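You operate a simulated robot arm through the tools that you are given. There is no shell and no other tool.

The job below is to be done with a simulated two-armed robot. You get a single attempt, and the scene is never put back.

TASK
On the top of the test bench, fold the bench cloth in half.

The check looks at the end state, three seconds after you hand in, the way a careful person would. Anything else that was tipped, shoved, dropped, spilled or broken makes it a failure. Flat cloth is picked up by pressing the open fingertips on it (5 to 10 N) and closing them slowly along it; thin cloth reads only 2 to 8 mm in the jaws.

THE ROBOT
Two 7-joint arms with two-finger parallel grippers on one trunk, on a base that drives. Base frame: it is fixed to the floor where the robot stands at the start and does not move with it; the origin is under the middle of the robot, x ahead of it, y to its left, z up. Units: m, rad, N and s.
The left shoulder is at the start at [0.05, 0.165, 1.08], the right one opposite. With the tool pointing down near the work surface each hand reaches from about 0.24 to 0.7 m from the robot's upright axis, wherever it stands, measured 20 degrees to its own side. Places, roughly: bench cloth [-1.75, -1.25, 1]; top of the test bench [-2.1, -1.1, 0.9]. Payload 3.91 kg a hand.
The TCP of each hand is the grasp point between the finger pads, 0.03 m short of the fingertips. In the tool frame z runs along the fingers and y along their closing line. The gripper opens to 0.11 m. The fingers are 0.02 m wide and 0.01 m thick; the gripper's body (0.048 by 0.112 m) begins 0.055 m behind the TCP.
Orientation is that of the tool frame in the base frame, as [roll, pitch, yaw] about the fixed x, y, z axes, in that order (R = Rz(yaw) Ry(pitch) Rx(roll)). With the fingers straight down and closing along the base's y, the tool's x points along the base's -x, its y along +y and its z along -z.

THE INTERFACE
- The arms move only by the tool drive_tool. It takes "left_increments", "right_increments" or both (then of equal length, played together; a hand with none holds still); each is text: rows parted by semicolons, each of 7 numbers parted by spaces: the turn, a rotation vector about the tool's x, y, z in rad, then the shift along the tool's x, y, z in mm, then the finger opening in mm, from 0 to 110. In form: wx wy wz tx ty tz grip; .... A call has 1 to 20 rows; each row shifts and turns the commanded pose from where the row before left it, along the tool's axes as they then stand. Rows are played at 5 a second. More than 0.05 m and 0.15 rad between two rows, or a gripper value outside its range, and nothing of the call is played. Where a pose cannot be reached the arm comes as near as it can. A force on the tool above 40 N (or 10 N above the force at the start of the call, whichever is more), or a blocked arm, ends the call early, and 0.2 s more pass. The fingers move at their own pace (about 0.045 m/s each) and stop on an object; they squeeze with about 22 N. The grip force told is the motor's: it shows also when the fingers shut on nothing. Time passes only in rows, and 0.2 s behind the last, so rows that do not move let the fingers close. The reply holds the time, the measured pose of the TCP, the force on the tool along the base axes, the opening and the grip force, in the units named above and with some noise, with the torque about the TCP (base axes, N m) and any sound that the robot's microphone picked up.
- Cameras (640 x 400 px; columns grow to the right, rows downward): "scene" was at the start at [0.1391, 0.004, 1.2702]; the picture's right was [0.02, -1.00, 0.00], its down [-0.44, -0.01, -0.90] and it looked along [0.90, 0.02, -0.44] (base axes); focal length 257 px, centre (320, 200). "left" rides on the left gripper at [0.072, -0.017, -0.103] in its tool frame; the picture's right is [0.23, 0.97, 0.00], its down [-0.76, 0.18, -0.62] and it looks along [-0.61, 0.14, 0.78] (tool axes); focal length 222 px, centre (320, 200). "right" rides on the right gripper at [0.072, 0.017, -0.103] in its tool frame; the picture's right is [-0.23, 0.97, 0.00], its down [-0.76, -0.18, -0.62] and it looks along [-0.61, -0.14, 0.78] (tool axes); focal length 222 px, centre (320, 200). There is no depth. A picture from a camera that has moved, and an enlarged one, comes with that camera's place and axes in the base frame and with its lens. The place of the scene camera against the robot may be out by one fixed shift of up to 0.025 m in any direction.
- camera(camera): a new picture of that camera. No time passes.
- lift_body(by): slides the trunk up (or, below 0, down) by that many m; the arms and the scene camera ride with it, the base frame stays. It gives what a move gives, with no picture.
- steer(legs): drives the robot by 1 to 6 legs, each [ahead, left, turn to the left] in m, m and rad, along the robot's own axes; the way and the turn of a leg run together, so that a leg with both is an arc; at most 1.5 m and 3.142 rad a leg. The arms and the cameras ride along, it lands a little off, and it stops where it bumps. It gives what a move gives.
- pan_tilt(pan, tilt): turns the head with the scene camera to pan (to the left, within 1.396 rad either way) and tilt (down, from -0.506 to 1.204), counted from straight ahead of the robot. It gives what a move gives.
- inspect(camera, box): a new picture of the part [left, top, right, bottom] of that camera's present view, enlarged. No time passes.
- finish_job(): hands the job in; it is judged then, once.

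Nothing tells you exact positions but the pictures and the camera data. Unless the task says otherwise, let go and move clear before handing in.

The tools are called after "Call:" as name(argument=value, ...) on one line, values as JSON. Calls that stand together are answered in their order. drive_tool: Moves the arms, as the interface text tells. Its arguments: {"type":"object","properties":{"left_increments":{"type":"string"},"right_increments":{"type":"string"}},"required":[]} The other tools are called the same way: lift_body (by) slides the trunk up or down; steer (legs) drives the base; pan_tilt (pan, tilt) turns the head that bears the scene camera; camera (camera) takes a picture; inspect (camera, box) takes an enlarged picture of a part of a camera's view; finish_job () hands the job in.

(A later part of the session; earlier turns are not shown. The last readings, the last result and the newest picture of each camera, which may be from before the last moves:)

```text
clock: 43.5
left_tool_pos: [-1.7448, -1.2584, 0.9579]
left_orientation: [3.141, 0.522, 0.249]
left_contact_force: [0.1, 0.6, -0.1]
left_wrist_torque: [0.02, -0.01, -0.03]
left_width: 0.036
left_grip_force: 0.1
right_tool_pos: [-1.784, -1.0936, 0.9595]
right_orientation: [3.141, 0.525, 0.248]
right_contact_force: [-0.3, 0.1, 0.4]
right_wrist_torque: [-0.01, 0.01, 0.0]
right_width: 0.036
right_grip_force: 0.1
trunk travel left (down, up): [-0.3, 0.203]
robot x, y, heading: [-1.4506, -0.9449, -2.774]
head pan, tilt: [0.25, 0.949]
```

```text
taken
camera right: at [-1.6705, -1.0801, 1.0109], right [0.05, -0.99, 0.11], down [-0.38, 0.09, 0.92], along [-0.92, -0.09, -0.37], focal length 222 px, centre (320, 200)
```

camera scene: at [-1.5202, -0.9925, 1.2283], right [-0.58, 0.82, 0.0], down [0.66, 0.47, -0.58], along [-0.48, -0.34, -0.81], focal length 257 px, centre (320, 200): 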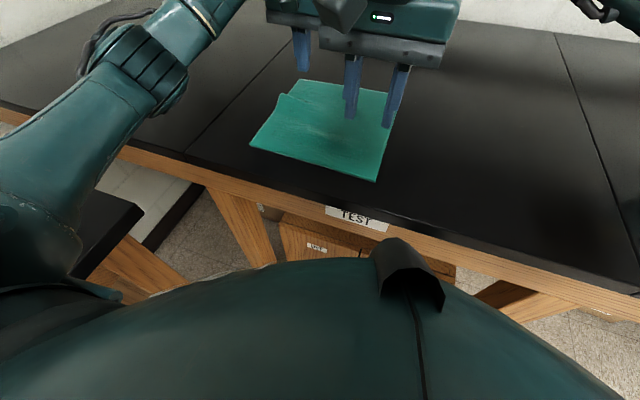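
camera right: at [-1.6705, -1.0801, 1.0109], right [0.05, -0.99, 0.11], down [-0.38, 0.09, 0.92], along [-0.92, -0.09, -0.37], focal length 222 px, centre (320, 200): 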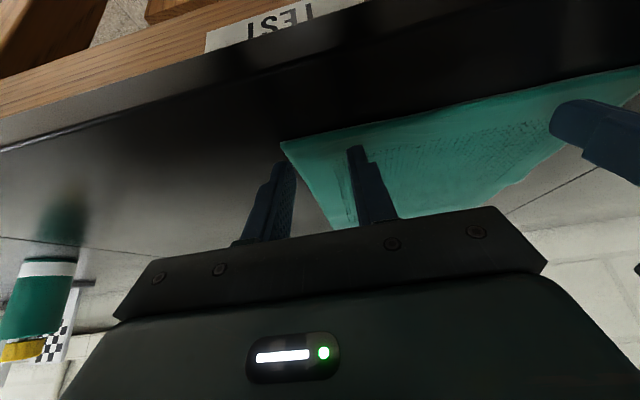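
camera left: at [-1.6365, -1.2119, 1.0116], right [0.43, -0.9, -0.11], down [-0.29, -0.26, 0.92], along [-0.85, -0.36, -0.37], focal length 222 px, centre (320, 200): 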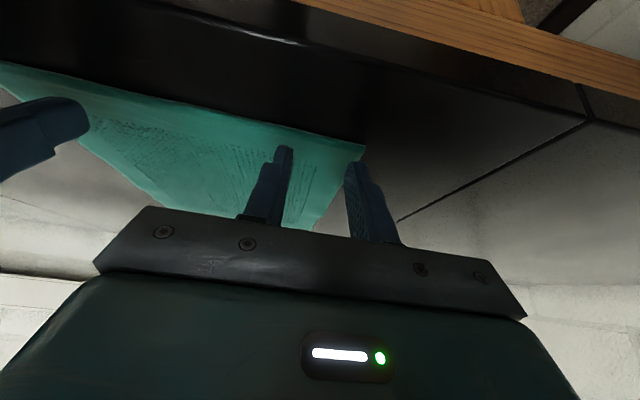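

The right pinch is a little too close to the side edge (about 21 mm) and both sit about 9 mm in from the front. I'll shift the right hand 5 mm left, bring both 3 mm nearer, narrow the opening to 32 mm, then press down.

Call:
drive_tool(left_increments="0 0 0 2.6 0 -1.5 32; 0 0 0 1.0 0 1.73 32; 0 0 0 0 0 0 32", right_increments="0 0 0 2.6 5 -1.5 32; 0 0 0 1.0 0 1.73 32; 0 0 0 0 0 0 32")

Call:
drive_tool(left_increments="0 0 0 0.8 0 1.3 32; 0 0 0 0 0 0 32", right_increments="0 0 0 0.8 0 1.3 32; 0 0 0 0 0 0 32")

```text
clock: 44.3
left_tool_pos: [-1.7419, -1.2569, 0.9561]
left_orientation: [3.141, 0.523, 0.249]
left_contact_force: [0.0, -1.0, 0.1]
left_wrist_torque: [-0.03, 0.01, 0.02]
left_width: 0.0319
left_grip_force: 0.1
right_tool_pos: [-1.781, -1.0966, 0.9574]
right_orientation: [3.139, 0.525, 0.246]
right_contact_force: [0.1, -0.2, -0.2]
right_wrist_torque: [0.02, 0.01, -0.02]
right_width: 0.0318
right_grip_force: 0.1
trunk travel left (down, up): [-0.3, 0.203]
robot x, y, heading: [-1.4506, -0.9455, -2.775]
head pan, tilt: [0.25, 0.949]
```

```text
clock: 44.9
left_tool_pos: [-1.7418, -1.2556, 0.9554]
left_orientation: [3.141, 0.527, 0.249]
left_contact_force: [0.6, -0.4, 0.9]
left_wrist_torque: [-0.02, -0.01, 0.02]
left_width: 0.0318
left_grip_force: 0.1
right_tool_pos: [-1.7796, -1.0978, 0.9544]
right_orientation: [3.14, 0.525, 0.248]
right_contact_force: [-0.9, 0.6, 0.8]
right_wrist_torque: [0.03, 0.02, 0.0]
right_width: 0.032
right_grip_force: 0.1
trunk travel left (down, up): [-0.3, 0.203]
robot x, y, heading: [-1.4484, -0.9426, -2.778]
head pan, tilt: [0.25, 0.949]
```

No contact yet; continuing down in 1-1.5 mm steps.

Call:
drive_tool(left_increments="0 0 0 0.8 0 1.3 32; 0 0 0 0 0 0 32", right_increments="0 0 0 0.8 0 1.3 32; 0 0 0 0 0 0 32")

Call:
drive_tool(left_increments="0 0 0 0.6 0 1.0 32; 0 0 0 0 0 0 32", right_increments="0 0 0 0.6 0 1.0 32; 0 0 0 0 0 0 32")

```text
clock: 45.5
left_tool_pos: [-1.7407, -1.2563, 0.954]
left_orientation: [-3.14, 0.524, 0.248]
left_contact_force: [1.0, -0.6, 3.4]
left_wrist_torque: [-0.02, 0.01, -0.03]
left_width: 0.0322
left_grip_force: 0.0
right_tool_pos: [-1.781, -1.0979, 0.9539]
right_orientation: [3.139, 0.527, 0.248]
right_contact_force: [-0.8, 0.9, 5.1]
right_wrist_torque: [0.02, 0.04, 0.01]
right_width: 0.0318
right_grip_force: 0.0
trunk travel left (down, up): [-0.3, 0.203]
robot x, y, heading: [-1.4512, -0.9402, -2.767]
head pan, tilt: [0.25, 0.949]
```

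```text
clock: 46.1
left_tool_pos: [-1.7408, -1.2565, 0.9535]
left_orientation: [-3.141, 0.526, 0.247]
left_contact_force: [0.5, -0.6, 8.4]
left_wrist_torque: [0.02, 0.08, 0.01]
left_width: 0.0319
left_grip_force: 0.1
right_tool_pos: [-1.7804, -1.0979, 0.9539]
right_orientation: [3.136, 0.527, 0.246]
right_contact_force: [-2.4, -1.0, 11.2]
right_wrist_torque: [-0.03, 0.16, -0.01]
right_width: 0.0324
right_grip_force: 0.0
trunk travel left (down, up): [-0.3, 0.203]
robot x, y, heading: [-1.4499, -0.9431, -2.775]
head pan, tilt: [0.25, 0.949]
```

Both hands are pressing at about 8-11 N. Now I close the fingers slowly along the cloth.

Call:
drive_tool(left_increments="0 0 0 0 0 0 30; 0 0 0 0 0 0 28; 0 0 0 0 0 0 26; 0 0 0 0 0 0 24; 0 0 0 0 0 0 22; 0 0 0 0 0 0 20; 0 0 0 0 0 0 18; 0 0 0 0 0 0 16; 0 0 0 0 0 0 14; 0 0 0 0 0 0 12; 0 0 0 0 0 0 10; 0 0 0 0 0 0 8; 0 0 0 0 0 0 6; 0 0 0 0 0 0 4; 0 0 0 0 0 0 2; 0 0 0 0 0 0 0; 0 0 0 0 0 0 0; 0 0 0 0 0 0 0", right_increments="0 0 0 -0.15 0 -0.25 30; 0 0 0 0 0 0 28; 0 0 0 0 0 0 26; 0 0 0 0 0 0 24; 0 0 0 0 0 0 22; 0 0 0 0 0 0 20; 0 0 0 0 0 0 18; 0 0 0 0 0 0 16; 0 0 0 0 0 0 14; 0 0 0 0 0 0 12; 0 0 0 0 0 0 10; 0 0 0 0 0 0 8; 0 0 0 0 0 0 6; 0 0 0 0 0 0 4; 0 0 0 0 0 0 2; 0 0 0 0 0 0 0; 0 0 0 0 0 0 0; 0 0 0 0 0 0 0")

Call:
camera(camera="left")

Call:
camera(camera="right")

```text
clock: 49.9
left_tool_pos: [-1.7408, -1.2547, 0.9525]
left_orientation: [3.139, 0.526, 0.25]
left_contact_force: [-0.3, 1.4, 10.0]
left_wrist_torque: [0.01, 0.08, -0.03]
left_width: 0.0045
left_grip_force: 22.2
right_tool_pos: [-1.7789, -1.0965, 0.9539]
right_orientation: [3.14, 0.527, 0.249]
right_contact_force: [-1.0, 0.8, 14.8]
right_wrist_torque: [0.1, 0.09, 0.0]
right_width: 0.0
right_grip_force: 22.4
trunk travel left (down, up): [-0.3, 0.203]
robot x, y, heading: [-1.4518, -0.9424, -2.777]
head pan, tilt: [0.25, 0.949]
```

```text
taken
camera left: at [-1.6328, -1.2105, 1.0062], right [0.43, -0.9, -0.11], down [-0.29, -0.26, 0.92], along [-0.85, -0.36, -0.37], focal length 222 px, centre (320, 200)
```

left: 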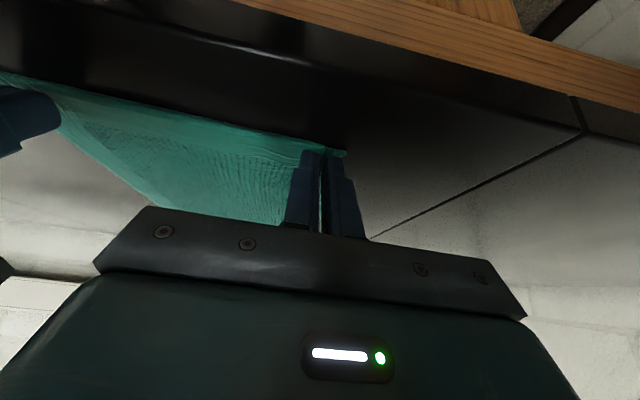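

```text
taken
camera right: at [-1.6654, -1.0832, 1.0058], right [0.05, -0.99, 0.12], down [-0.38, 0.09, 0.92], along [-0.92, -0.09, -0.37], focal length 222 px, centre (320, 200)
```

right: 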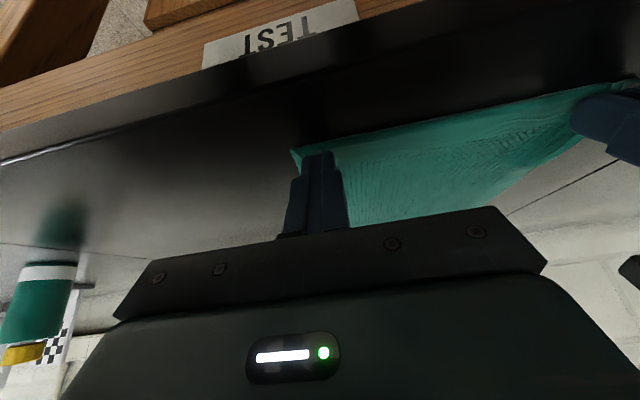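

The left hand has the cloth (4.5 mm in the jaws), but the right closed on nothing. I'll lift the right slightly, reopen it, and look at the corner before retrying.

Call:
drive_tool(right_increments="0 0 0 -5 0 -8.6 0; 0 0 0 0 0 0 15; 0 0 0 0 0 0 32; 0 0 0 0 0 0 32; 0 0 0 0 0 0 32")

Call:
inspect(camera="right", box=[200, 60, 640, 240])

Call:
inspect(camera="left", box=[0, 40, 440, 240])

```text
clock: 51.1
left_tool_pos: [-1.7413, -1.2569, 0.9532]
left_orientation: [-3.141, 0.526, 0.248]
left_contact_force: [3.0, 3.1, 14.1]
left_wrist_torque: [0.08, 0.06, -0.02]
left_width: 0.0042
left_grip_force: 22.4
right_tool_pos: [-1.7781, -1.0971, 0.9644]
right_orientation: [3.138, 0.526, 0.248]
right_contact_force: [-0.2, 0.6, -0.9]
right_wrist_torque: [0.01, 0.01, -0.03]
right_width: 0.032
right_grip_force: 0.1
trunk travel left (down, up): [-0.3, 0.203]
robot x, y, heading: [-1.4528, -0.9438, -2.772]
head pan, tilt: [0.25, 0.949]
```

```text
1.45 times, centred on (420, 150) of right
camera zoom: at [-1.6655, -1.0834, 1.0155], right [0.05, -0.99, 0.12], down [-0.38, 0.09, 0.92], along [-0.92, -0.09, -0.37], focal length 323 px, centre (174, 273)
```

zoom: 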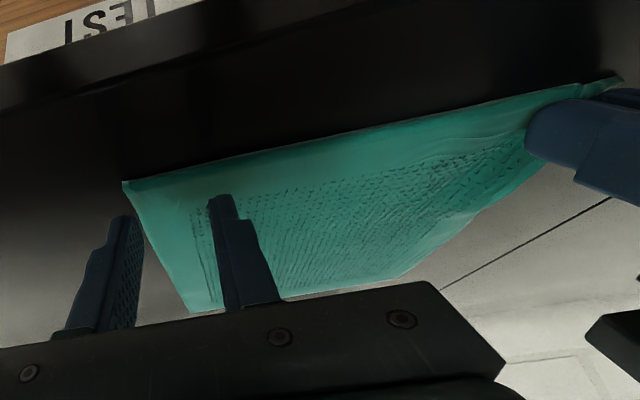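

```text
1.45 times, centred on (220, 140) of left
camera zoom: at [-1.6329, -1.2107, 1.0061], right [0.43, -0.9, -0.11], down [-0.29, -0.26, 0.92], along [-0.85, -0.36, -0.37], focal length 323 px, centre (466, 287)
```

zoom: 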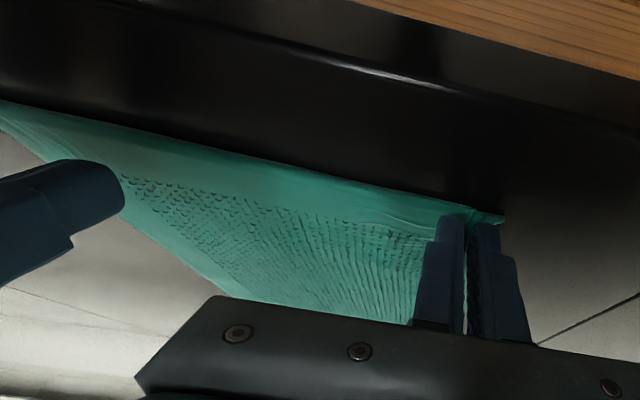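

The right corner has been drawn in about 5 mm, leaving the right outer finger only half on the cloth. I'll lift the left slightly and ease it 8 mm to the right for slack, and shift the right hand 9 mm further onto the cloth before pressing again.

Call:
drive_tool(left_increments="0 0 0 -1.5 0 -2.6 0; 0 0 0 -0.5 -4 -0.9 0; 0 0 0 0 -4 0 0; 0 0 0 0 0 0 0", right_increments="0 0 0 0 5 0 32; 0 0 0 0 4 0 32; 0 0 0 3.8 0 6.5 32; 0 0 0 0 0 0 32")

Call:
inspect(camera="right", box=[200, 60, 640, 240])

```text
clock: 52.1
left_tool_pos: [-1.7437, -1.2496, 0.9574]
left_orientation: [3.141, 0.523, 0.247]
left_contact_force: [-0.9, 0.9, 0.2]
left_wrist_torque: [-0.01, -0.06, -0.02]
left_width: 0.004
left_grip_force: 22.2
right_tool_pos: [-1.7775, -1.1066, 0.9558]
right_orientation: [-3.141, 0.525, 0.248]
right_contact_force: [-0.3, -0.1, 0.6]
right_wrist_torque: [0.01, 0.03, 0.03]
right_width: 0.0322
right_grip_force: 0.0
trunk travel left (down, up): [-0.3, 0.203]
robot x, y, heading: [-1.4528, -0.9442, -2.781]
head pan, tilt: [0.25, 0.949]
```

```text
1.45 times, centred on (420, 150) of right
camera zoom: at [-1.664, -1.0926, 1.0081], right [0.05, -0.99, 0.11], down [-0.38, 0.09, 0.92], along [-0.92, -0.09, -0.37], focal length 323 px, centre (174, 273)
```

zoom: 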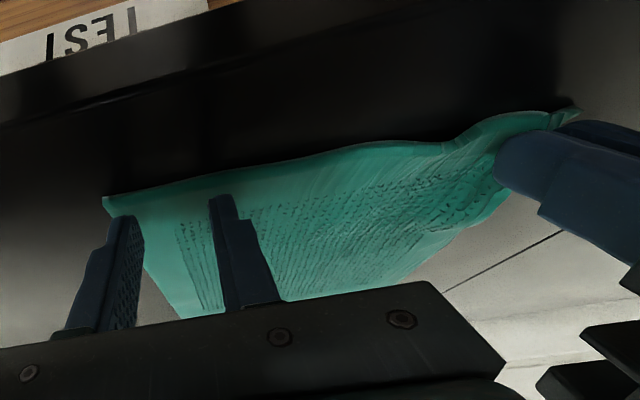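

There is slack now and the right outer finger is fully on the cloth. I pull the right hand back 4 mm toward the edge and press down.

Call:
drive_tool(right_increments="0 0 0 3.5 0 -2.0 32; 0 0 0 1.0 0 1.7 32; 0 0 0 0.5 0 0.85 32; 0 0 0 0 0 0 32")

Call:
drive_tool(right_increments="0 0 0 0.4 0 0.7 32; 0 0 0 0 0 0 32")

```text
clock: 53.1
left_tool_pos: [-1.7429, -1.2477, 0.9567]
left_orientation: [-3.141, 0.525, 0.249]
left_contact_force: [-0.6, -0.8, 0.6]
left_wrist_torque: [-0.02, 0.01, -0.02]
left_width: 0.0041
left_grip_force: 22.2
right_tool_pos: [-1.7746, -1.1042, 0.9538]
right_orientation: [3.137, 0.53, 0.247]
right_contact_force: [-2.3, 0.6, 12.3]
right_wrist_torque: [-0.02, 0.17, 0.0]
right_width: 0.0319
right_grip_force: 0.0
trunk travel left (down, up): [-0.3, 0.203]
robot x, y, heading: [-1.4519, -0.9408, -2.771]
head pan, tilt: [0.25, 0.949]
```

```text
clock: 53.7
left_tool_pos: [-1.7416, -1.2478, 0.958]
left_orientation: [-3.141, 0.525, 0.248]
left_contact_force: [-0.5, -1.1, -0.4]
left_wrist_torque: [-0.03, -0.04, 0.0]
left_width: 0.0043
left_grip_force: 22.4
right_tool_pos: [-1.7738, -1.1053, 0.9527]
right_orientation: [3.139, 0.532, 0.243]
right_contact_force: [-4.5, 1.4, 25.5]
right_wrist_torque: [0.06, 0.32, -0.02]
right_width: 0.032
right_grip_force: 0.1
trunk travel left (down, up): [-0.3, 0.203]
robot x, y, heading: [-1.4499, -0.9433, -2.774]
head pan, tilt: [0.25, 0.949]
```

25 N is more than wanted; I back off to about 10 N and close slowly.

Call:
drive_tool(right_increments="0 0 0 -0.45 0 -0.8 32; 0 0 0 0 0 0 31; 0 0 0 0 0 0 29; 0 0 0 0 0 0 27; 0 0 0 0 0 0 25; 0 0 0 0 0 0 23; 0 0 0 0 0 0 21; 0 0 0 0 0 0 19; 0 0 0 0 0 0 17; 0 0 0 0 0 0 15; 0 0 0 0 0 0 13; 0 0 0 0 0 0 11; 0 0 0 0 0 0 9; 0 0 0 0 0 0 7; 0 0 0 0 0 0 5; 0 0 0 0 0 0 3; 0 0 0 0 0 0 1; 0 0 0 0 0 0 0; 0 0 0 0 0 0 0")

Call:
inspect(camera="right", box=[200, 60, 640, 240])

```text
clock: 57.7
left_tool_pos: [-1.7411, -1.2485, 0.9561]
left_orientation: [-3.141, 0.524, 0.249]
left_contact_force: [-1.7, 4.1, -0.7]
left_wrist_torque: [0.13, 0.02, -0.12]
left_width: 0.0048
left_grip_force: 22.1
right_tool_pos: [-1.7737, -1.1056, 0.9536]
right_orientation: [3.139, 0.526, 0.249]
right_contact_force: [2.8, -5.3, 22.1]
right_wrist_torque: [-0.25, 0.21, 0.11]
right_width: 0.0098
right_grip_force: 22.5
trunk travel left (down, up): [-0.3, 0.203]
robot x, y, heading: [-1.451, -0.9398, -2.772]
head pan, tilt: [0.25, 0.949]
```

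```text
1.45 times, centred on (420, 150) of right
camera zoom: at [-1.6589, -1.0918, 1.0058], right [0.05, -0.99, 0.12], down [-0.38, 0.09, 0.92], along [-0.92, -0.09, -0.37], focal length 323 px, centre (174, 273)
```

zoom: 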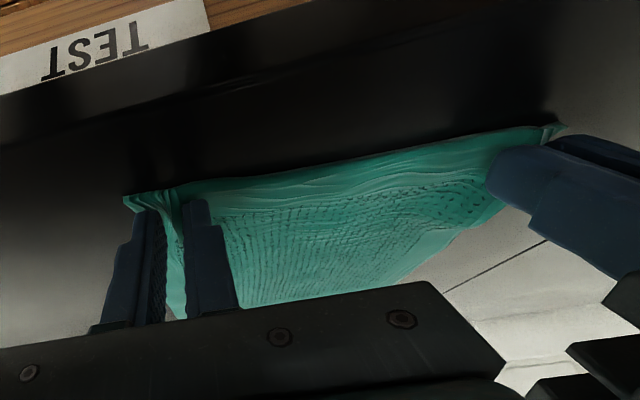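

The right hand now grips a ridge (9.8 mm in the jaws) and there's mild tension between the hands. I relax it by a few mm and lift both hands slightly to test the grip.

Call:
drive_tool(left_increments="0 0 0 0 -2 0 0; 0 0 0 0 -2 0 0; 0 0 0 -1.5 0 -2.6 0; 0 0 0 -2.5 0 -4.3 0; 0 0 0 -2.5 0 -4.3 0; 0 0 0 -2.5 0 -4.3 0; 0 0 0 0 0 0 0", right_increments="0 0 0 0 1 0 0; 0 0 0 0 0 0 0; 0 0 0 -2.0 0 -3.5 0; 0 0 0 -2.5 0 -4.3 0; 0 0 0 -2.5 0 -4.3 0; 0 0 0 -2.5 0 -4.3 0; 0 0 0 0 0 0 0")

Call:
camera(camera="right")

Call:
camera(camera="left")

Call:
inspect(camera="scene", box=[200, 40, 440, 200])

```text
clock: 59.3
left_tool_pos: [-1.7431, -1.2455, 0.9745]
left_orientation: [-3.141, 0.524, 0.249]
left_contact_force: [0.0, 4.9, -0.1]
left_wrist_torque: [0.11, 0.03, -0.1]
left_width: 0.0044
left_grip_force: 21.5
right_tool_pos: [-1.7742, -1.1062, 0.9709]
right_orientation: [3.141, 0.524, 0.248]
right_contact_force: [1.1, -5.3, 1.0]
right_wrist_torque: [-0.15, -0.01, 0.1]
right_width: 0.0047
right_grip_force: 22.0
trunk travel left (down, up): [-0.3, 0.203]
robot x, y, heading: [-1.4534, -0.9453, -2.776]
head pan, tilt: [0.25, 0.949]
```

```text
taken
camera right: at [-1.6597, -1.093, 1.0234], right [0.05, -0.99, 0.11], down [-0.38, 0.09, 0.92], along [-0.92, -0.09, -0.37], focal length 222 px, centre (320, 200)
```

right: 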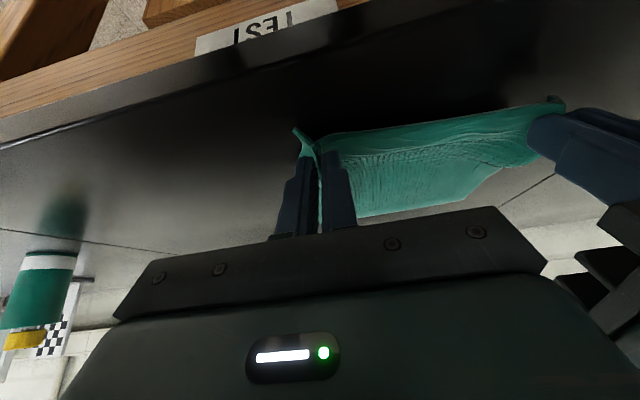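

```text
taken
camera left: at [-1.6362, -1.1996, 1.0275], right [0.43, -0.9, -0.11], down [-0.29, -0.26, 0.92], along [-0.85, -0.36, -0.37], focal length 222 px, centre (320, 200)
```

left: 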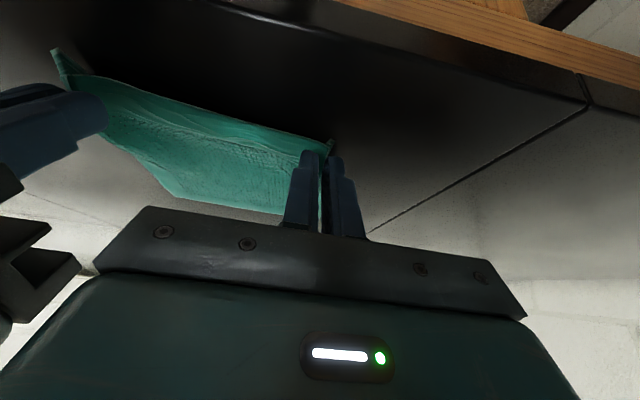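

```text
2.50 times, centred on (320, 120) of scene
camera zoom: at [-1.5202, -0.9926, 1.2283], right [-0.58, 0.82, 0.0], down [0.66, 0.47, -0.58], along [-0.48, -0.34, -0.81], focal length 643 px, centre (320, 400)
```

zoom: 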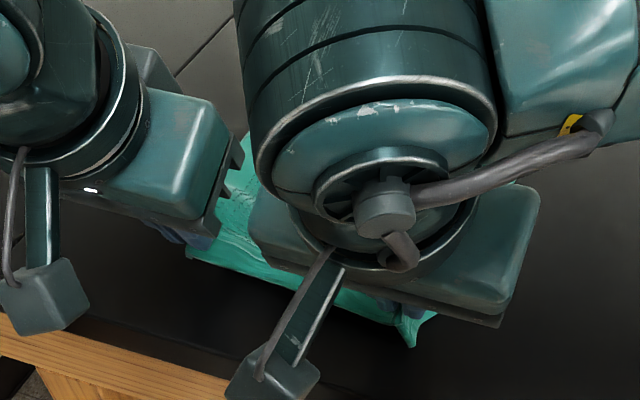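

Both hands hold the edge (4.4 and 4.7 mm). I now carry it up and over in an arc, rolling the fingers upright as I go; first half, then check.

Call:
drive_tool(left_increments="0 0.036 0 -10.8 -0.7 -4.75 0; 0 0.036 0 -10.8 -0.7 -4.75 0; 0 0.036 0 -13.4 0 -5.85 0; 0 0.036 0 -13.4 0 -5.85 0; 0 0.036 0 -14.85 0 -3.05 0; 0 0.036 0 -14.85 0 -3.05 0; 0 0.036 0 -15.55 0 -0.17 0; 0 0.036 0 -15.55 0 -0.17 0; 0 0.037 0 -15.4 0 2.53 0; 0 0.037 0 -15.4 0 2.53 0", right_increments="0 0.036 0 -11.4 0.7 -6.5 0; 0 0.036 0 -11.4 0.7 -6.5 0; 0 0.036 0 -13.85 0 -5.65 0; 0 0.036 0 -13.85 0 -5.65 0; 0 0.036 0 -15.5 0 -2.8 0; 0 0.036 0 -15.5 0 -2.8 0; 0 0.036 0 -16.3 0 0.05 0; 0 0.036 0 -16.3 0 0.05 0; 0 0.037 0 -16.25 0 2.7 0; 0 0.037 0 -16.25 0 2.7 0")

Call:
camera(camera="right")

Call:
camera(camera="left")

Call:
camera(camera="scene")

```text
clock: 61.5
left_tool_pos: [-1.8621, -1.2734, 1.042]
left_orientation: [3.141, 0.159, 0.247]
left_contact_force: [-1.1, 3.8, -0.2]
left_wrist_torque: [0.13, 0.02, -0.08]
left_width: 0.0044
left_grip_force: 22.0
right_tool_pos: [-1.8947, -1.1386, 1.043]
right_orientation: [3.139, 0.161, 0.249]
right_contact_force: [0.8, -4.3, -0.1]
right_wrist_torque: [-0.14, 0.02, -0.01]
right_width: 0.0041
right_grip_force: 21.7
trunk travel left (down, up): [-0.3, 0.203]
robot x, y, heading: [-1.4505, -0.9424, -2.772]
head pan, tilt: [0.25, 0.949]
```

```text
taken
camera right: at [-1.8062, -1.1311, 1.1328], right [0.02, -1.0, 0.04], down [-0.68, 0.01, 0.74], along [-0.74, -0.04, -0.67], focal length 222 px, centre (320, 200)
```

right: 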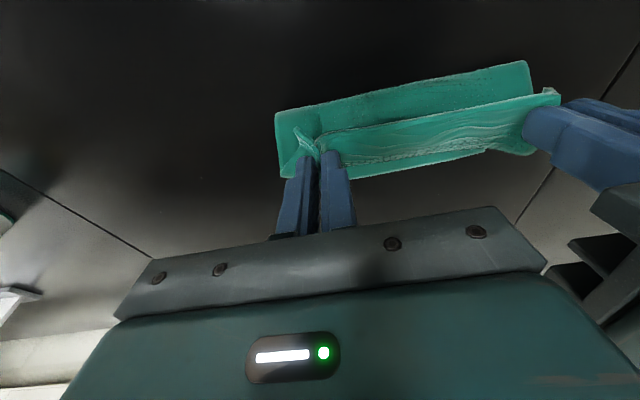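

```text
taken
camera left: at [-1.7797, -1.2341, 1.1327], right [0.46, -0.89, -0.04], down [-0.59, -0.33, 0.74], along [-0.67, -0.31, -0.67], focal length 222 px, centre (320, 200)
```

left: 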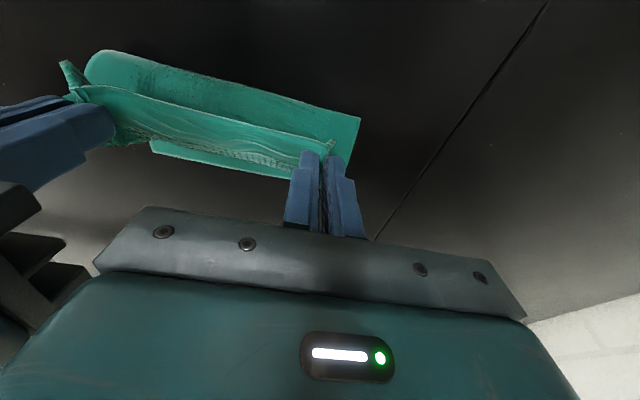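

```text
taken
camera scene: at [-1.5205, -0.9926, 1.2282], right [-0.58, 0.82, 0.0], down [0.66, 0.47, -0.58], along [-0.47, -0.34, -0.81], focal length 257 px, centre (320, 200)
```

scene: 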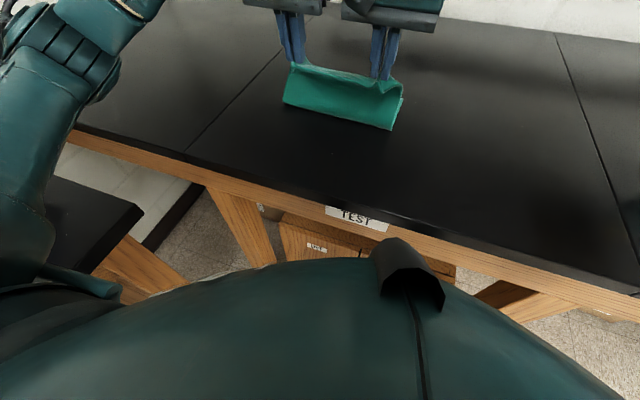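

The edge is up and the cloth is folding over neatly. I'll zoom in before the second half of the arc.

Call:
inspect(camera="scene", box=[250, 20, 450, 150])

Call:
inspect(camera="right", box=[240, 40, 600, 220])

```text
3.08 times, centred on (350, 85) of scene
camera zoom: at [-1.5205, -0.9926, 1.2282], right [-0.58, 0.82, 0.0], down [0.66, 0.47, -0.58], along [-0.47, -0.34, -0.81], focal length 792 px, centre (228, 554)
```

zoom: 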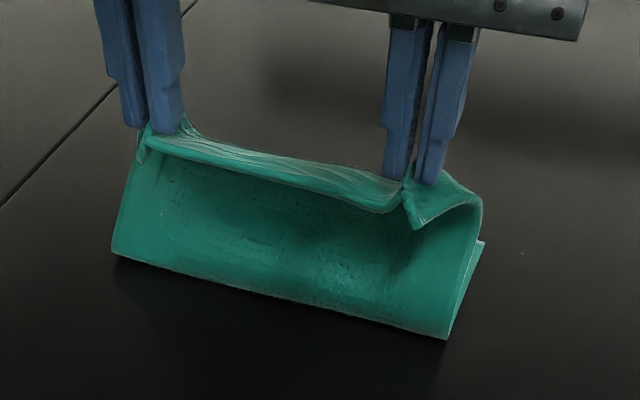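

```text
1.78 times, centred on (420, 130) of right
camera zoom: at [-1.8062, -1.1311, 1.1328], right [0.02, -1.0, 0.04], down [-0.68, 0.01, 0.74], along [-0.74, -0.04, -0.67], focal length 395 px, centre (142, 324)
```

zoom: 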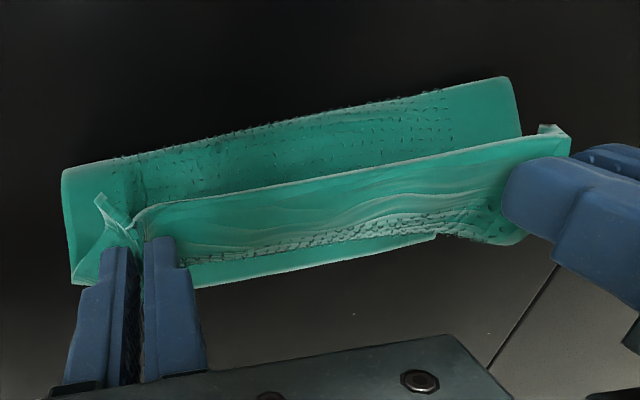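

The fold is tracking the plan, with a small lip at the held edge curling back towards me. I continue down toward the back edge, stopping just above the lower layer.

Call:
drive_tool(left_increments="0 0.036 0 -14.45 0 5.15 0; 0 0.036 0 -14.45 0 5.15 0; 0 0.036 0 -12.85 0 7.5 0; 0 0.036 0 -12.85 0 7.5 0; 0 0.036 0 -10.45 0 9.45 0; 0 0.036 0 -10.45 0 9.45 0; 0 0.036 0 -6.7 0 9.0 0; 0 0.036 0 -6.7 0 9.0 0; 0 0.036 0 -4.9 0 11.4 0; 0 0 0 0 0 0 0", right_increments="0 0.036 0 -15.3 0 5.25 0; 0 0.036 0 -15.3 0 5.25 0; 0 0.036 0 -13.55 0 7.55 0; 0 0.036 0 -13.55 0 7.55 0; 0 0.036 0 -11 0 9.45 0; 0 0.036 0 -11 0 9.45 0; 0 0.036 0 -7 0 8.95 0; 0 0.036 0 -7 0 8.95 0; 0 0.036 0 -5.05 0 11.4 0; 0 0 0 0 0 0 0")

Call:
inspect(camera="scene", box=[250, 20, 450, 150])

Call:
inspect(camera="right", box=[220, 0, 600, 220])

Call:
inspect(camera="left", box=[20, 0, 420, 220])

```text
clock: 63.7
left_tool_pos: [-1.95, -1.2945, 0.9744]
left_orientation: [-3.14, -0.162, 0.247]
left_contact_force: [-1.6, 3.9, 0.8]
left_wrist_torque: [0.21, 0.06, -0.02]
left_width: 0.0044
left_grip_force: 22.6
right_tool_pos: [-1.9858, -1.1568, 0.9732]
right_orientation: [3.141, -0.16, 0.249]
right_contact_force: [1.0, -5.7, 1.4]
right_wrist_torque: [-0.22, -0.02, -0.02]
right_width: 0.0049
right_grip_force: 22.0
right hand out of reach, approached as far as the arm can: row 9
trunk travel left (down, up): [-0.3, 0.203]
robot x, y, heading: [-1.4521, -0.9379, -2.773]
head pan, tilt: [0.25, 0.949]
```

```text
3.08 times, centred on (350, 85) of scene
camera zoom: at [-1.5201, -0.9925, 1.2283], right [-0.58, 0.82, 0.0], down [0.66, 0.47, -0.58], along [-0.48, -0.34, -0.81], focal length 792 px, centre (228, 554)
```

zoom: 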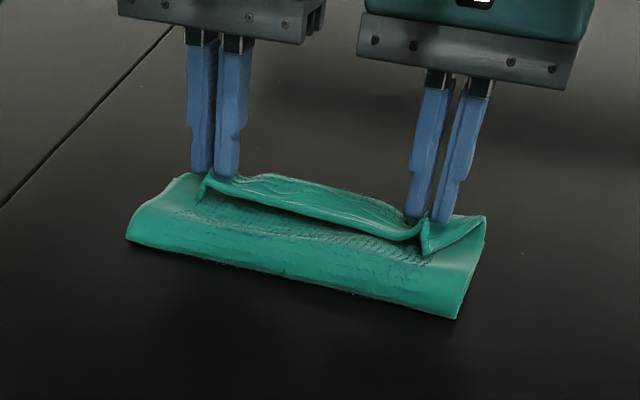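

```text
1.68 times, centred on (410, 110) of right
camera zoom: at [-1.9284, -1.1585, 1.0866], right [0.02, -1.0, -0.03], down [-0.87, -0.04, 0.49], along [-0.49, 0.02, -0.87], focal length 374 px, centre (168, 352)
```

zoom: 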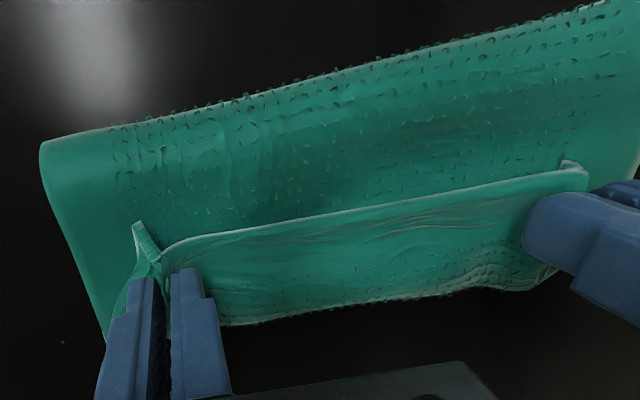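

```text
1.60 times, centred on (220, 110) of left
camera zoom: at [-1.9012, -1.2652, 1.0872], right [0.46, -0.89, 0.04], down [-0.78, -0.38, 0.49], along [-0.42, -0.25, -0.87], focal length 355 px, centre (480, 344)
```

zoom: 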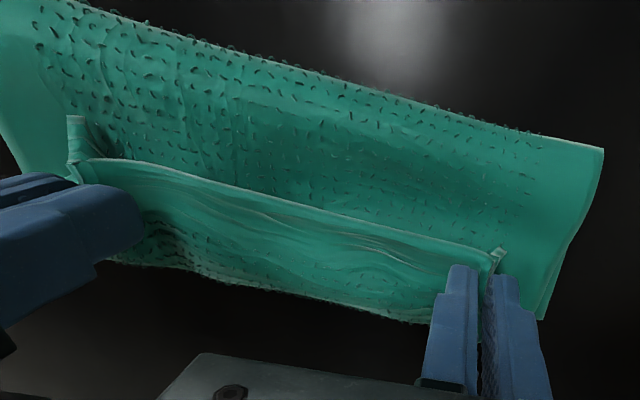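

The held edge is over the back edge with the lip standing up by about 2.5 cm; the right arm is at its reach limit. I reduce the tilt slightly and lower both hands to set the edge down.

Call:
drive_tool(left_increments="0 -0.05 0 -0.5 0 4 0; 0 -0.05 0 -0.3 0 4 0; 0 0 0 -0.2 0 2 0; 0 0 0 0 0 0 0", right_increments="0 -0.05 0 -0.5 0 4 0; 0 -0.05 0 -0.3 0 4 0; 0 0 0 -0.2 0 2 0; 0 0 0 0 0 0 0")

Call:
inspect(camera="scene", box=[250, 20, 450, 150])

```text
clock: 64.7
left_tool_pos: [-1.9506, -1.2951, 0.9642]
left_orientation: [3.14, -0.058, 0.247]
left_contact_force: [0.9, 5.2, 6.2]
left_wrist_torque: [0.24, 0.04, -0.04]
left_width: 0.0047
left_grip_force: 22.2
right_tool_pos: [-1.9828, -1.1572, 0.9652]
right_orientation: [3.14, -0.058, 0.248]
right_contact_force: [-1.1, -7.4, 9.3]
right_wrist_torque: [-0.31, 0.04, -0.05]
right_width: 0.0047
right_grip_force: 22.5
trunk travel left (down, up): [-0.3, 0.203]
robot x, y, heading: [-1.4505, -0.9406, -2.778]
head pan, tilt: [0.25, 0.949]
```

```text
3.08 times, centred on (350, 85) of scene
camera zoom: at [-1.519, -0.992, 1.2286], right [-0.58, 0.82, 0.0], down [0.66, 0.47, -0.58], along [-0.48, -0.34, -0.81], focal length 792 px, centre (228, 554)
```

zoom: 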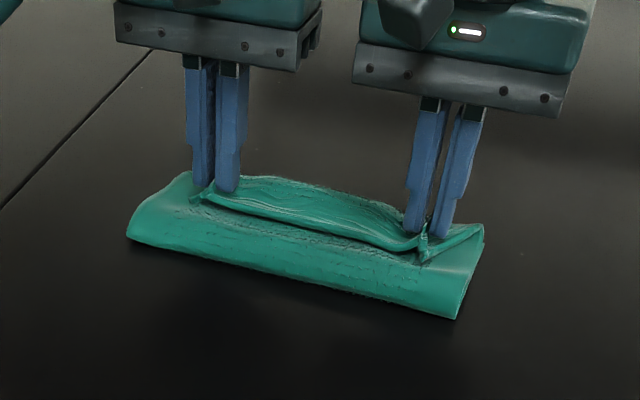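

The edge is set down with light contact. I relax the sideways tension, open the fingers slightly, then lift straight off.

Call:
drive_tool(left_increments="0 0 0 0 -1.5 -0.5 0; 0 0 0 0 -1.5 -0.5 0; 0 0 0 0 0 0 5; 0 0 0 0 0 0 8; 0 0 0 0 0 0 12; 0 0 0 0 0 0 16; 0 0 0 0 0 0 16; 0 0 0 0 0 -4 16; 0 0 0 0 0 -6 16; 0 0 0 0 0 -10 16; 0 0 0 0 0 -15 16; 0 0 0 0 0 -15 16; 0 0 0 0 0 -15 16; 0 0 0 0 0 0 16", right_increments="0 0 0 0 1.5 -0.5 0; 0 0 0 0 1.5 -0.5 0; 0 0 0 0 0 0 5; 0 0 0 0 0 0 8; 0 0 0 0 0 0 12; 0 0 0 0 0 0 16; 0 0 0 0 0 0 16; 0 0 0 0 0 -4 16; 0 0 0 0 0 -6 16; 0 0 0 0 0 -10 16; 0 0 0 0 0 -15 16; 0 0 0 0 0 -15 16; 0 0 0 0 0 -15 16; 0 0 0 0 0 0 16")

Call:
inspect(camera="scene", box=[250, 20, 450, 150])

Call:
camera(camera="right")

Call:
camera(camera="left")

```text
clock: 67.7
left_tool_pos: [-1.9563, -1.2946, 1.0296]
left_orientation: [3.141, -0.061, 0.248]
left_contact_force: [-0.1, 0.1, -0.2]
left_wrist_torque: [-0.01, -0.03, 0.0]
left_width: 0.0159
left_grip_force: 0.0
right_tool_pos: [-1.9878, -1.1605, 1.0303]
right_orientation: [3.142, -0.061, 0.248]
right_contact_force: [0.2, -0.2, -0.7]
right_wrist_torque: [-0.03, -0.01, -0.02]
right_width: 0.016
right_grip_force: 0.4
trunk travel left (down, up): [-0.3, 0.203]
robot x, y, heading: [-1.4527, -0.9375, -2.771]
head pan, tilt: [0.25, 0.949]
```

```text
3.08 times, centred on (350, 85) of scene
camera zoom: at [-1.5203, -0.9926, 1.2282], right [-0.58, 0.82, 0.0], down [0.66, 0.47, -0.58], along [-0.48, -0.34, -0.81], focal length 792 px, centre (228, 554)
```

zoom: 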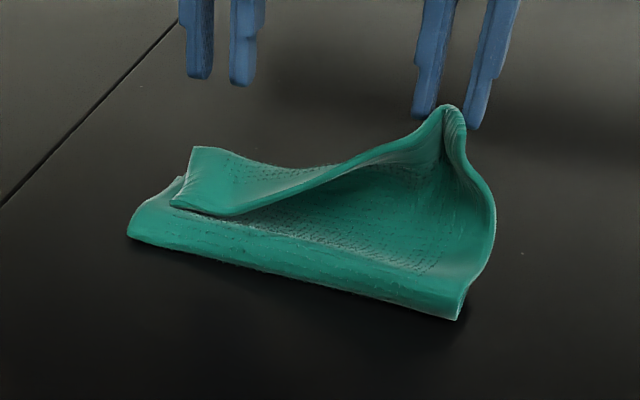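

```text
taken
camera right: at [-1.9209, -1.1589, 1.1362], right [0.02, -1.0, -0.01], down [-0.82, -0.02, 0.58], along [-0.58, 0.0, -0.82], focal length 222 px, centre (320, 200)
```

right: 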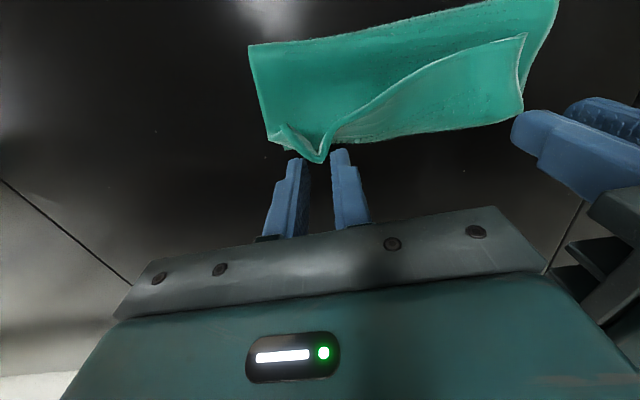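

```text
taken
camera left: at [-1.8951, -1.2609, 1.1364], right [0.46, -0.89, 0.01], down [-0.73, -0.37, 0.58], along [-0.51, -0.27, -0.82], focal length 222 px, centre (320, 200)
```

left: 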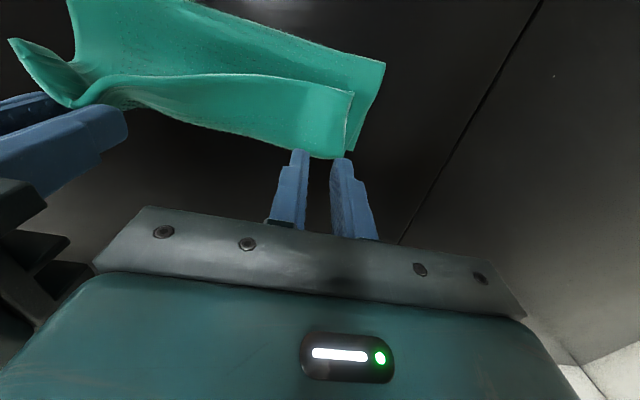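

The left side is down with a folded-back lip, but the right corner was drawn up with the fingers and stands up in a ridge. I'll open the right hand wider, raise both clear and let the cloth settle.

Call:
drive_tool(left_increments="0 0 0 0 0 -10 16; 0 0 0 0 0 -10 16; 0 0 0 0 0 0 16; 0 0 0 0 0 0 16; 0 0 0 0 0 0 16", right_increments="0 0 0 0 0 0 30; 0 0 0 0 0 -10 30; 0 0 0 0 0 -10 30; 0 0 0 0 0 0 30; 0 0 0 0 0 0 30")

Call:
inspect(camera="scene", box=[250, 20, 450, 150])

Call:
camera(camera="right")

```text
clock: 68.9
left_tool_pos: [-1.9557, -1.294, 1.0492]
left_orientation: [3.141, -0.061, 0.248]
left_contact_force: [0.3, -0.3, 0.2]
left_wrist_torque: [0.04, 0.01, -0.02]
left_width: 0.0163
left_grip_force: 0.2
right_tool_pos: [-1.9869, -1.16, 1.0494]
right_orientation: [3.141, -0.06, 0.249]
right_contact_force: [-0.1, 0.0, -0.8]
right_wrist_torque: [-0.02, 0.01, 0.02]
right_width: 0.03
right_grip_force: 0.1
trunk travel left (down, up): [-0.3, 0.203]
robot x, y, heading: [-1.4504, -0.9423, -2.777]
head pan, tilt: [0.25, 0.949]
```

```text
3.08 times, centred on (350, 85) of scene
camera zoom: at [-1.5202, -0.9926, 1.2283], right [-0.58, 0.82, 0.0], down [0.66, 0.47, -0.58], along [-0.48, -0.34, -0.81], focal length 792 px, centre (228, 554)
```

zoom: 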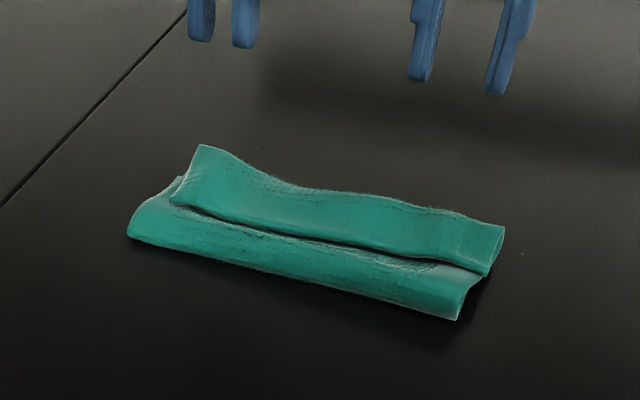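

```text
taken
camera right: at [-1.9206, -1.1576, 1.156], right [0.02, -1.0, -0.01], down [-0.82, -0.02, 0.58], along [-0.58, 0.0, -0.82], focal length 222 px, centre (320, 200)
```

right: 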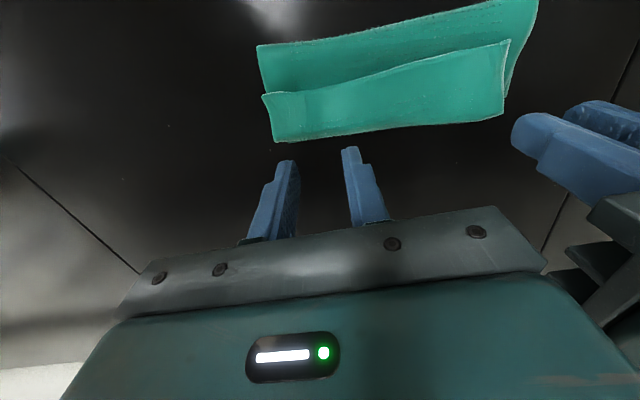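

The cloth settled into a Z: the fold is there, but a ~5 cm front strip is turned back over the top and the crease is about 2 cm too far in. Plan: flip the strip forward with the fingertips, then pull the top edge back into line. First a closer look from the hand cameras.

Call:
inspect(camera="right", box=[230, 0, 570, 170])

Call:
inspect(camera="left", box=[40, 0, 420, 180])

Call:
inspect(camera="scene", box=[280, 60, 410, 140])

```text
1.88 times, centred on (400, 85) of right
camera zoom: at [-1.9206, -1.1576, 1.156], right [0.02, -1.0, -0.01], down [-0.82, -0.02, 0.58], along [-0.58, 0.0, -0.82], focal length 418 px, centre (169, 416)
```

zoom: 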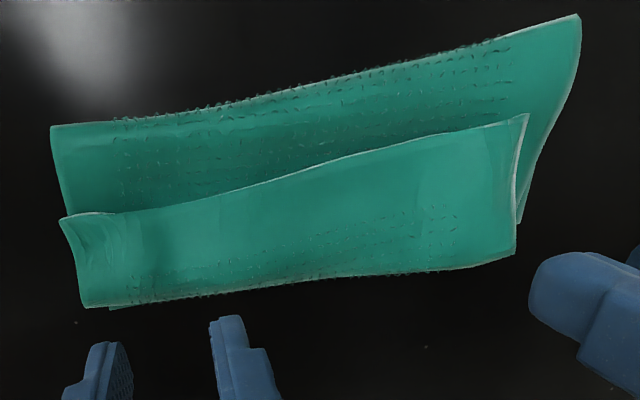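

```text
1.68 times, centred on (230, 90) of left
camera zoom: at [-1.8964, -1.2603, 1.1566], right [0.46, -0.89, 0.01], down [-0.73, -0.37, 0.58], along [-0.51, -0.27, -0.82], focal length 374 px, centre (472, 385)
```

zoom: 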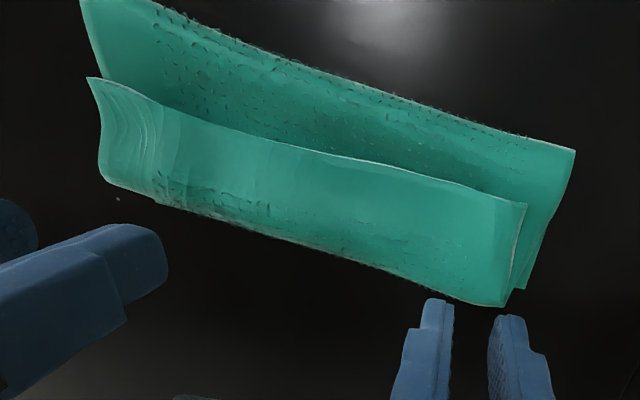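

```text
4.92 times, centred on (345, 100) of scene
camera zoom: at [-1.5202, -0.9926, 1.2283], right [-0.58, 0.82, 0.0], down [0.66, 0.47, -0.58], along [-0.48, -0.34, -0.81], focal length 1267 px, centre (197, 692)
```

zoom: 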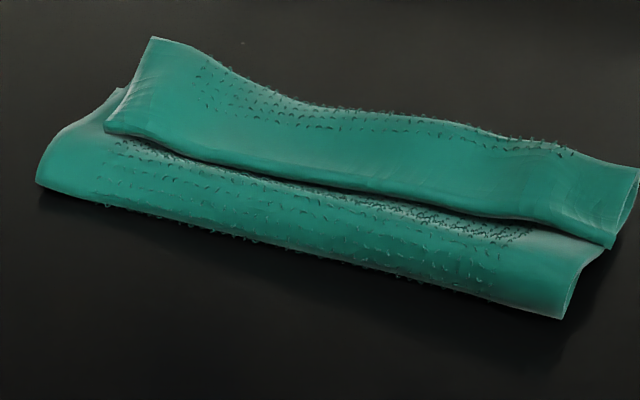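

To fix this I'll first turn the folded-back strip forward: both hands go down just on the robot side of the strip's free edge, vertical and open 40 mm, to push it over.

Call:
drive_tool(left_increments="0 -0.06 0 0 0 0 40; 0 0 0 33.5 0 0 40; 0 0 0 33.5 0 0 40; 0 0 0 0 0 30 40; 0 0 0 0 0 25 40; 0 0 0 0 0 12 40; 0 0 0 0 0 0 40", right_increments="0 -0.06 0 0 0 0 40; 0 0 0 33.5 0 0 40; 0 0 0 33.5 0 0 40; 0 0 0 0 0 30 40; 0 0 0 0 0 25 40; 0 0 0 0 0 12 40; 0 0 0 0 0 0 40")

Call:
inspect(camera="scene", box=[250, 20, 450, 150])

Call:
camera(camera="left")

Call:
camera(camera="right")

```text
clock: 70.5
left_tool_pos: [-1.8915, -1.2787, 0.983]
left_orientation: [-3.141, -0.002, 0.249]
left_contact_force: [0.2, 0.0, -0.3]
left_wrist_torque: [-0.01, -0.03, 0.01]
left_width: 0.04
left_grip_force: 0.1
right_tool_pos: [-1.9242, -1.1444, 0.9814]
right_orientation: [-3.142, -0.002, 0.246]
right_contact_force: [0.0, -0.3, -0.1]
right_wrist_torque: [0.02, 0.01, 0.01]
right_width: 0.0397
right_grip_force: 0.2
trunk travel left (down, up): [-0.3, 0.203]
robot x, y, heading: [-1.4488, -0.9427, -2.774]
head pan, tilt: [0.25, 0.949]
```

```text
3.08 times, centred on (350, 85) of scene
camera zoom: at [-1.5202, -0.9926, 1.2283], right [-0.58, 0.82, 0.0], down [0.66, 0.47, -0.58], along [-0.48, -0.34, -0.81], focal length 792 px, centre (228, 554)
```

zoom: 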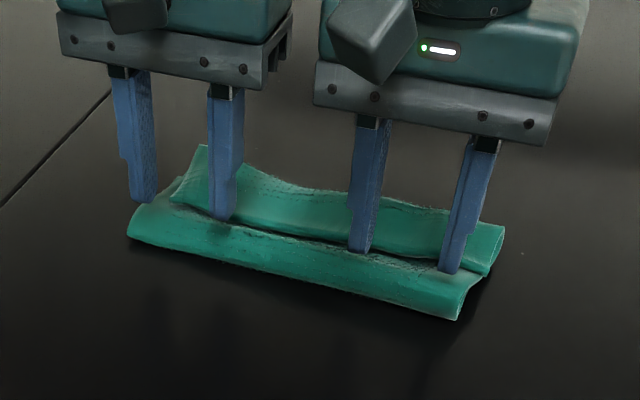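

```text
taken
camera left: at [-1.825, -1.2429, 1.0861], right [0.46, -0.89, 0.0], down [-0.7, -0.36, 0.62], along [-0.55, -0.29, -0.78], focal length 222 px, centre (320, 200)
```

left: 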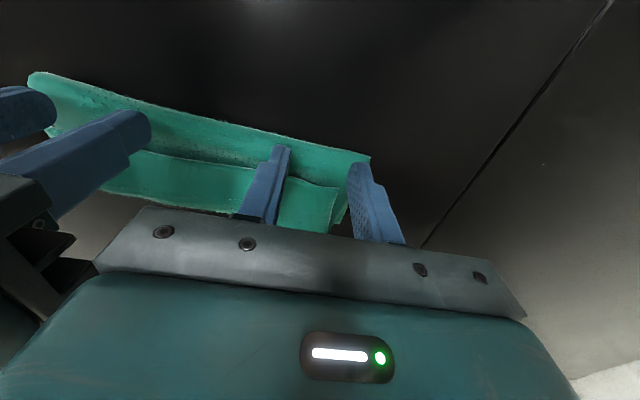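

```text
taken
camera right: at [-1.8508, -1.1414, 1.0843], right [0.02, -1.0, 0.0], down [-0.78, -0.01, 0.62], along [-0.62, -0.01, -0.78], focal length 222 px, centre (320, 200)
```

right: 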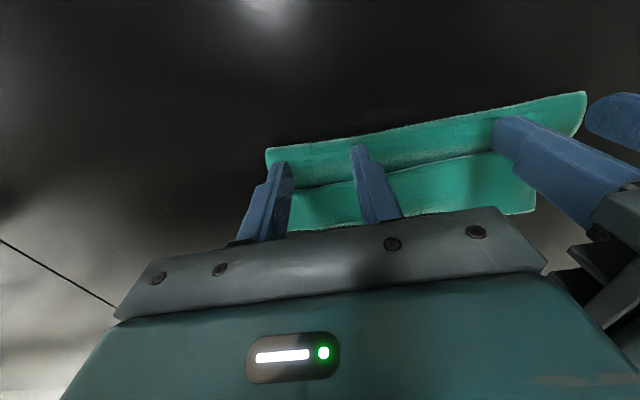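

The fingertips hang just in front of the strip's free edge. I narrow the left hand so both its fingers are behind the strip, lower to about 12 mm above the bench, and push forward slowly.

Call:
drive_tool(left_increments="0 0 0 0 -6 0 24; 0 0 0 0 0 8 24; 0 0 0 0 0 7 24; 0 0 0 0 0 0 24", right_increments="0 0 0 0 0 0 40; 0 0 0 0 0 8 40; 0 0 0 0 0 6 40; 0 0 0 0 0 0 40")

Call:
inspect(camera="scene", box=[250, 20, 450, 150])

```text
clock: 71.5
left_tool_pos: [-1.8932, -1.2711, 0.968]
left_orientation: [-3.14, -0.003, 0.247]
left_contact_force: [0.4, 0.0, 0.1]
left_wrist_torque: [-0.02, -0.01, 0.0]
left_width: 0.0239
left_grip_force: 0.0
right_tool_pos: [-1.9242, -1.1446, 0.968]
right_orientation: [3.141, 0.0, 0.25]
right_contact_force: [-0.1, -0.1, 3.4]
right_wrist_torque: [-0.02, 0.0, -0.02]
right_width: 0.0401
right_grip_force: 0.0
trunk travel left (down, up): [-0.3, 0.203]
robot x, y, heading: [-1.4546, -0.9401, -2.774]
head pan, tilt: [0.25, 0.949]
```

```text
3.08 times, centred on (350, 85) of scene
camera zoom: at [-1.52, -0.9925, 1.2283], right [-0.58, 0.82, 0.0], down [0.66, 0.47, -0.58], along [-0.48, -0.34, -0.81], focal length 792 px, centre (228, 554)
```

zoom: 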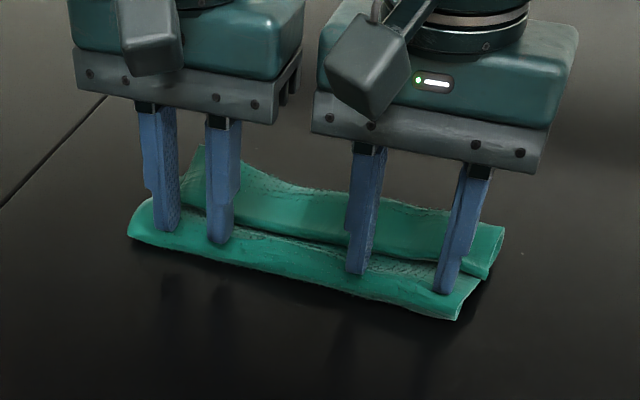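

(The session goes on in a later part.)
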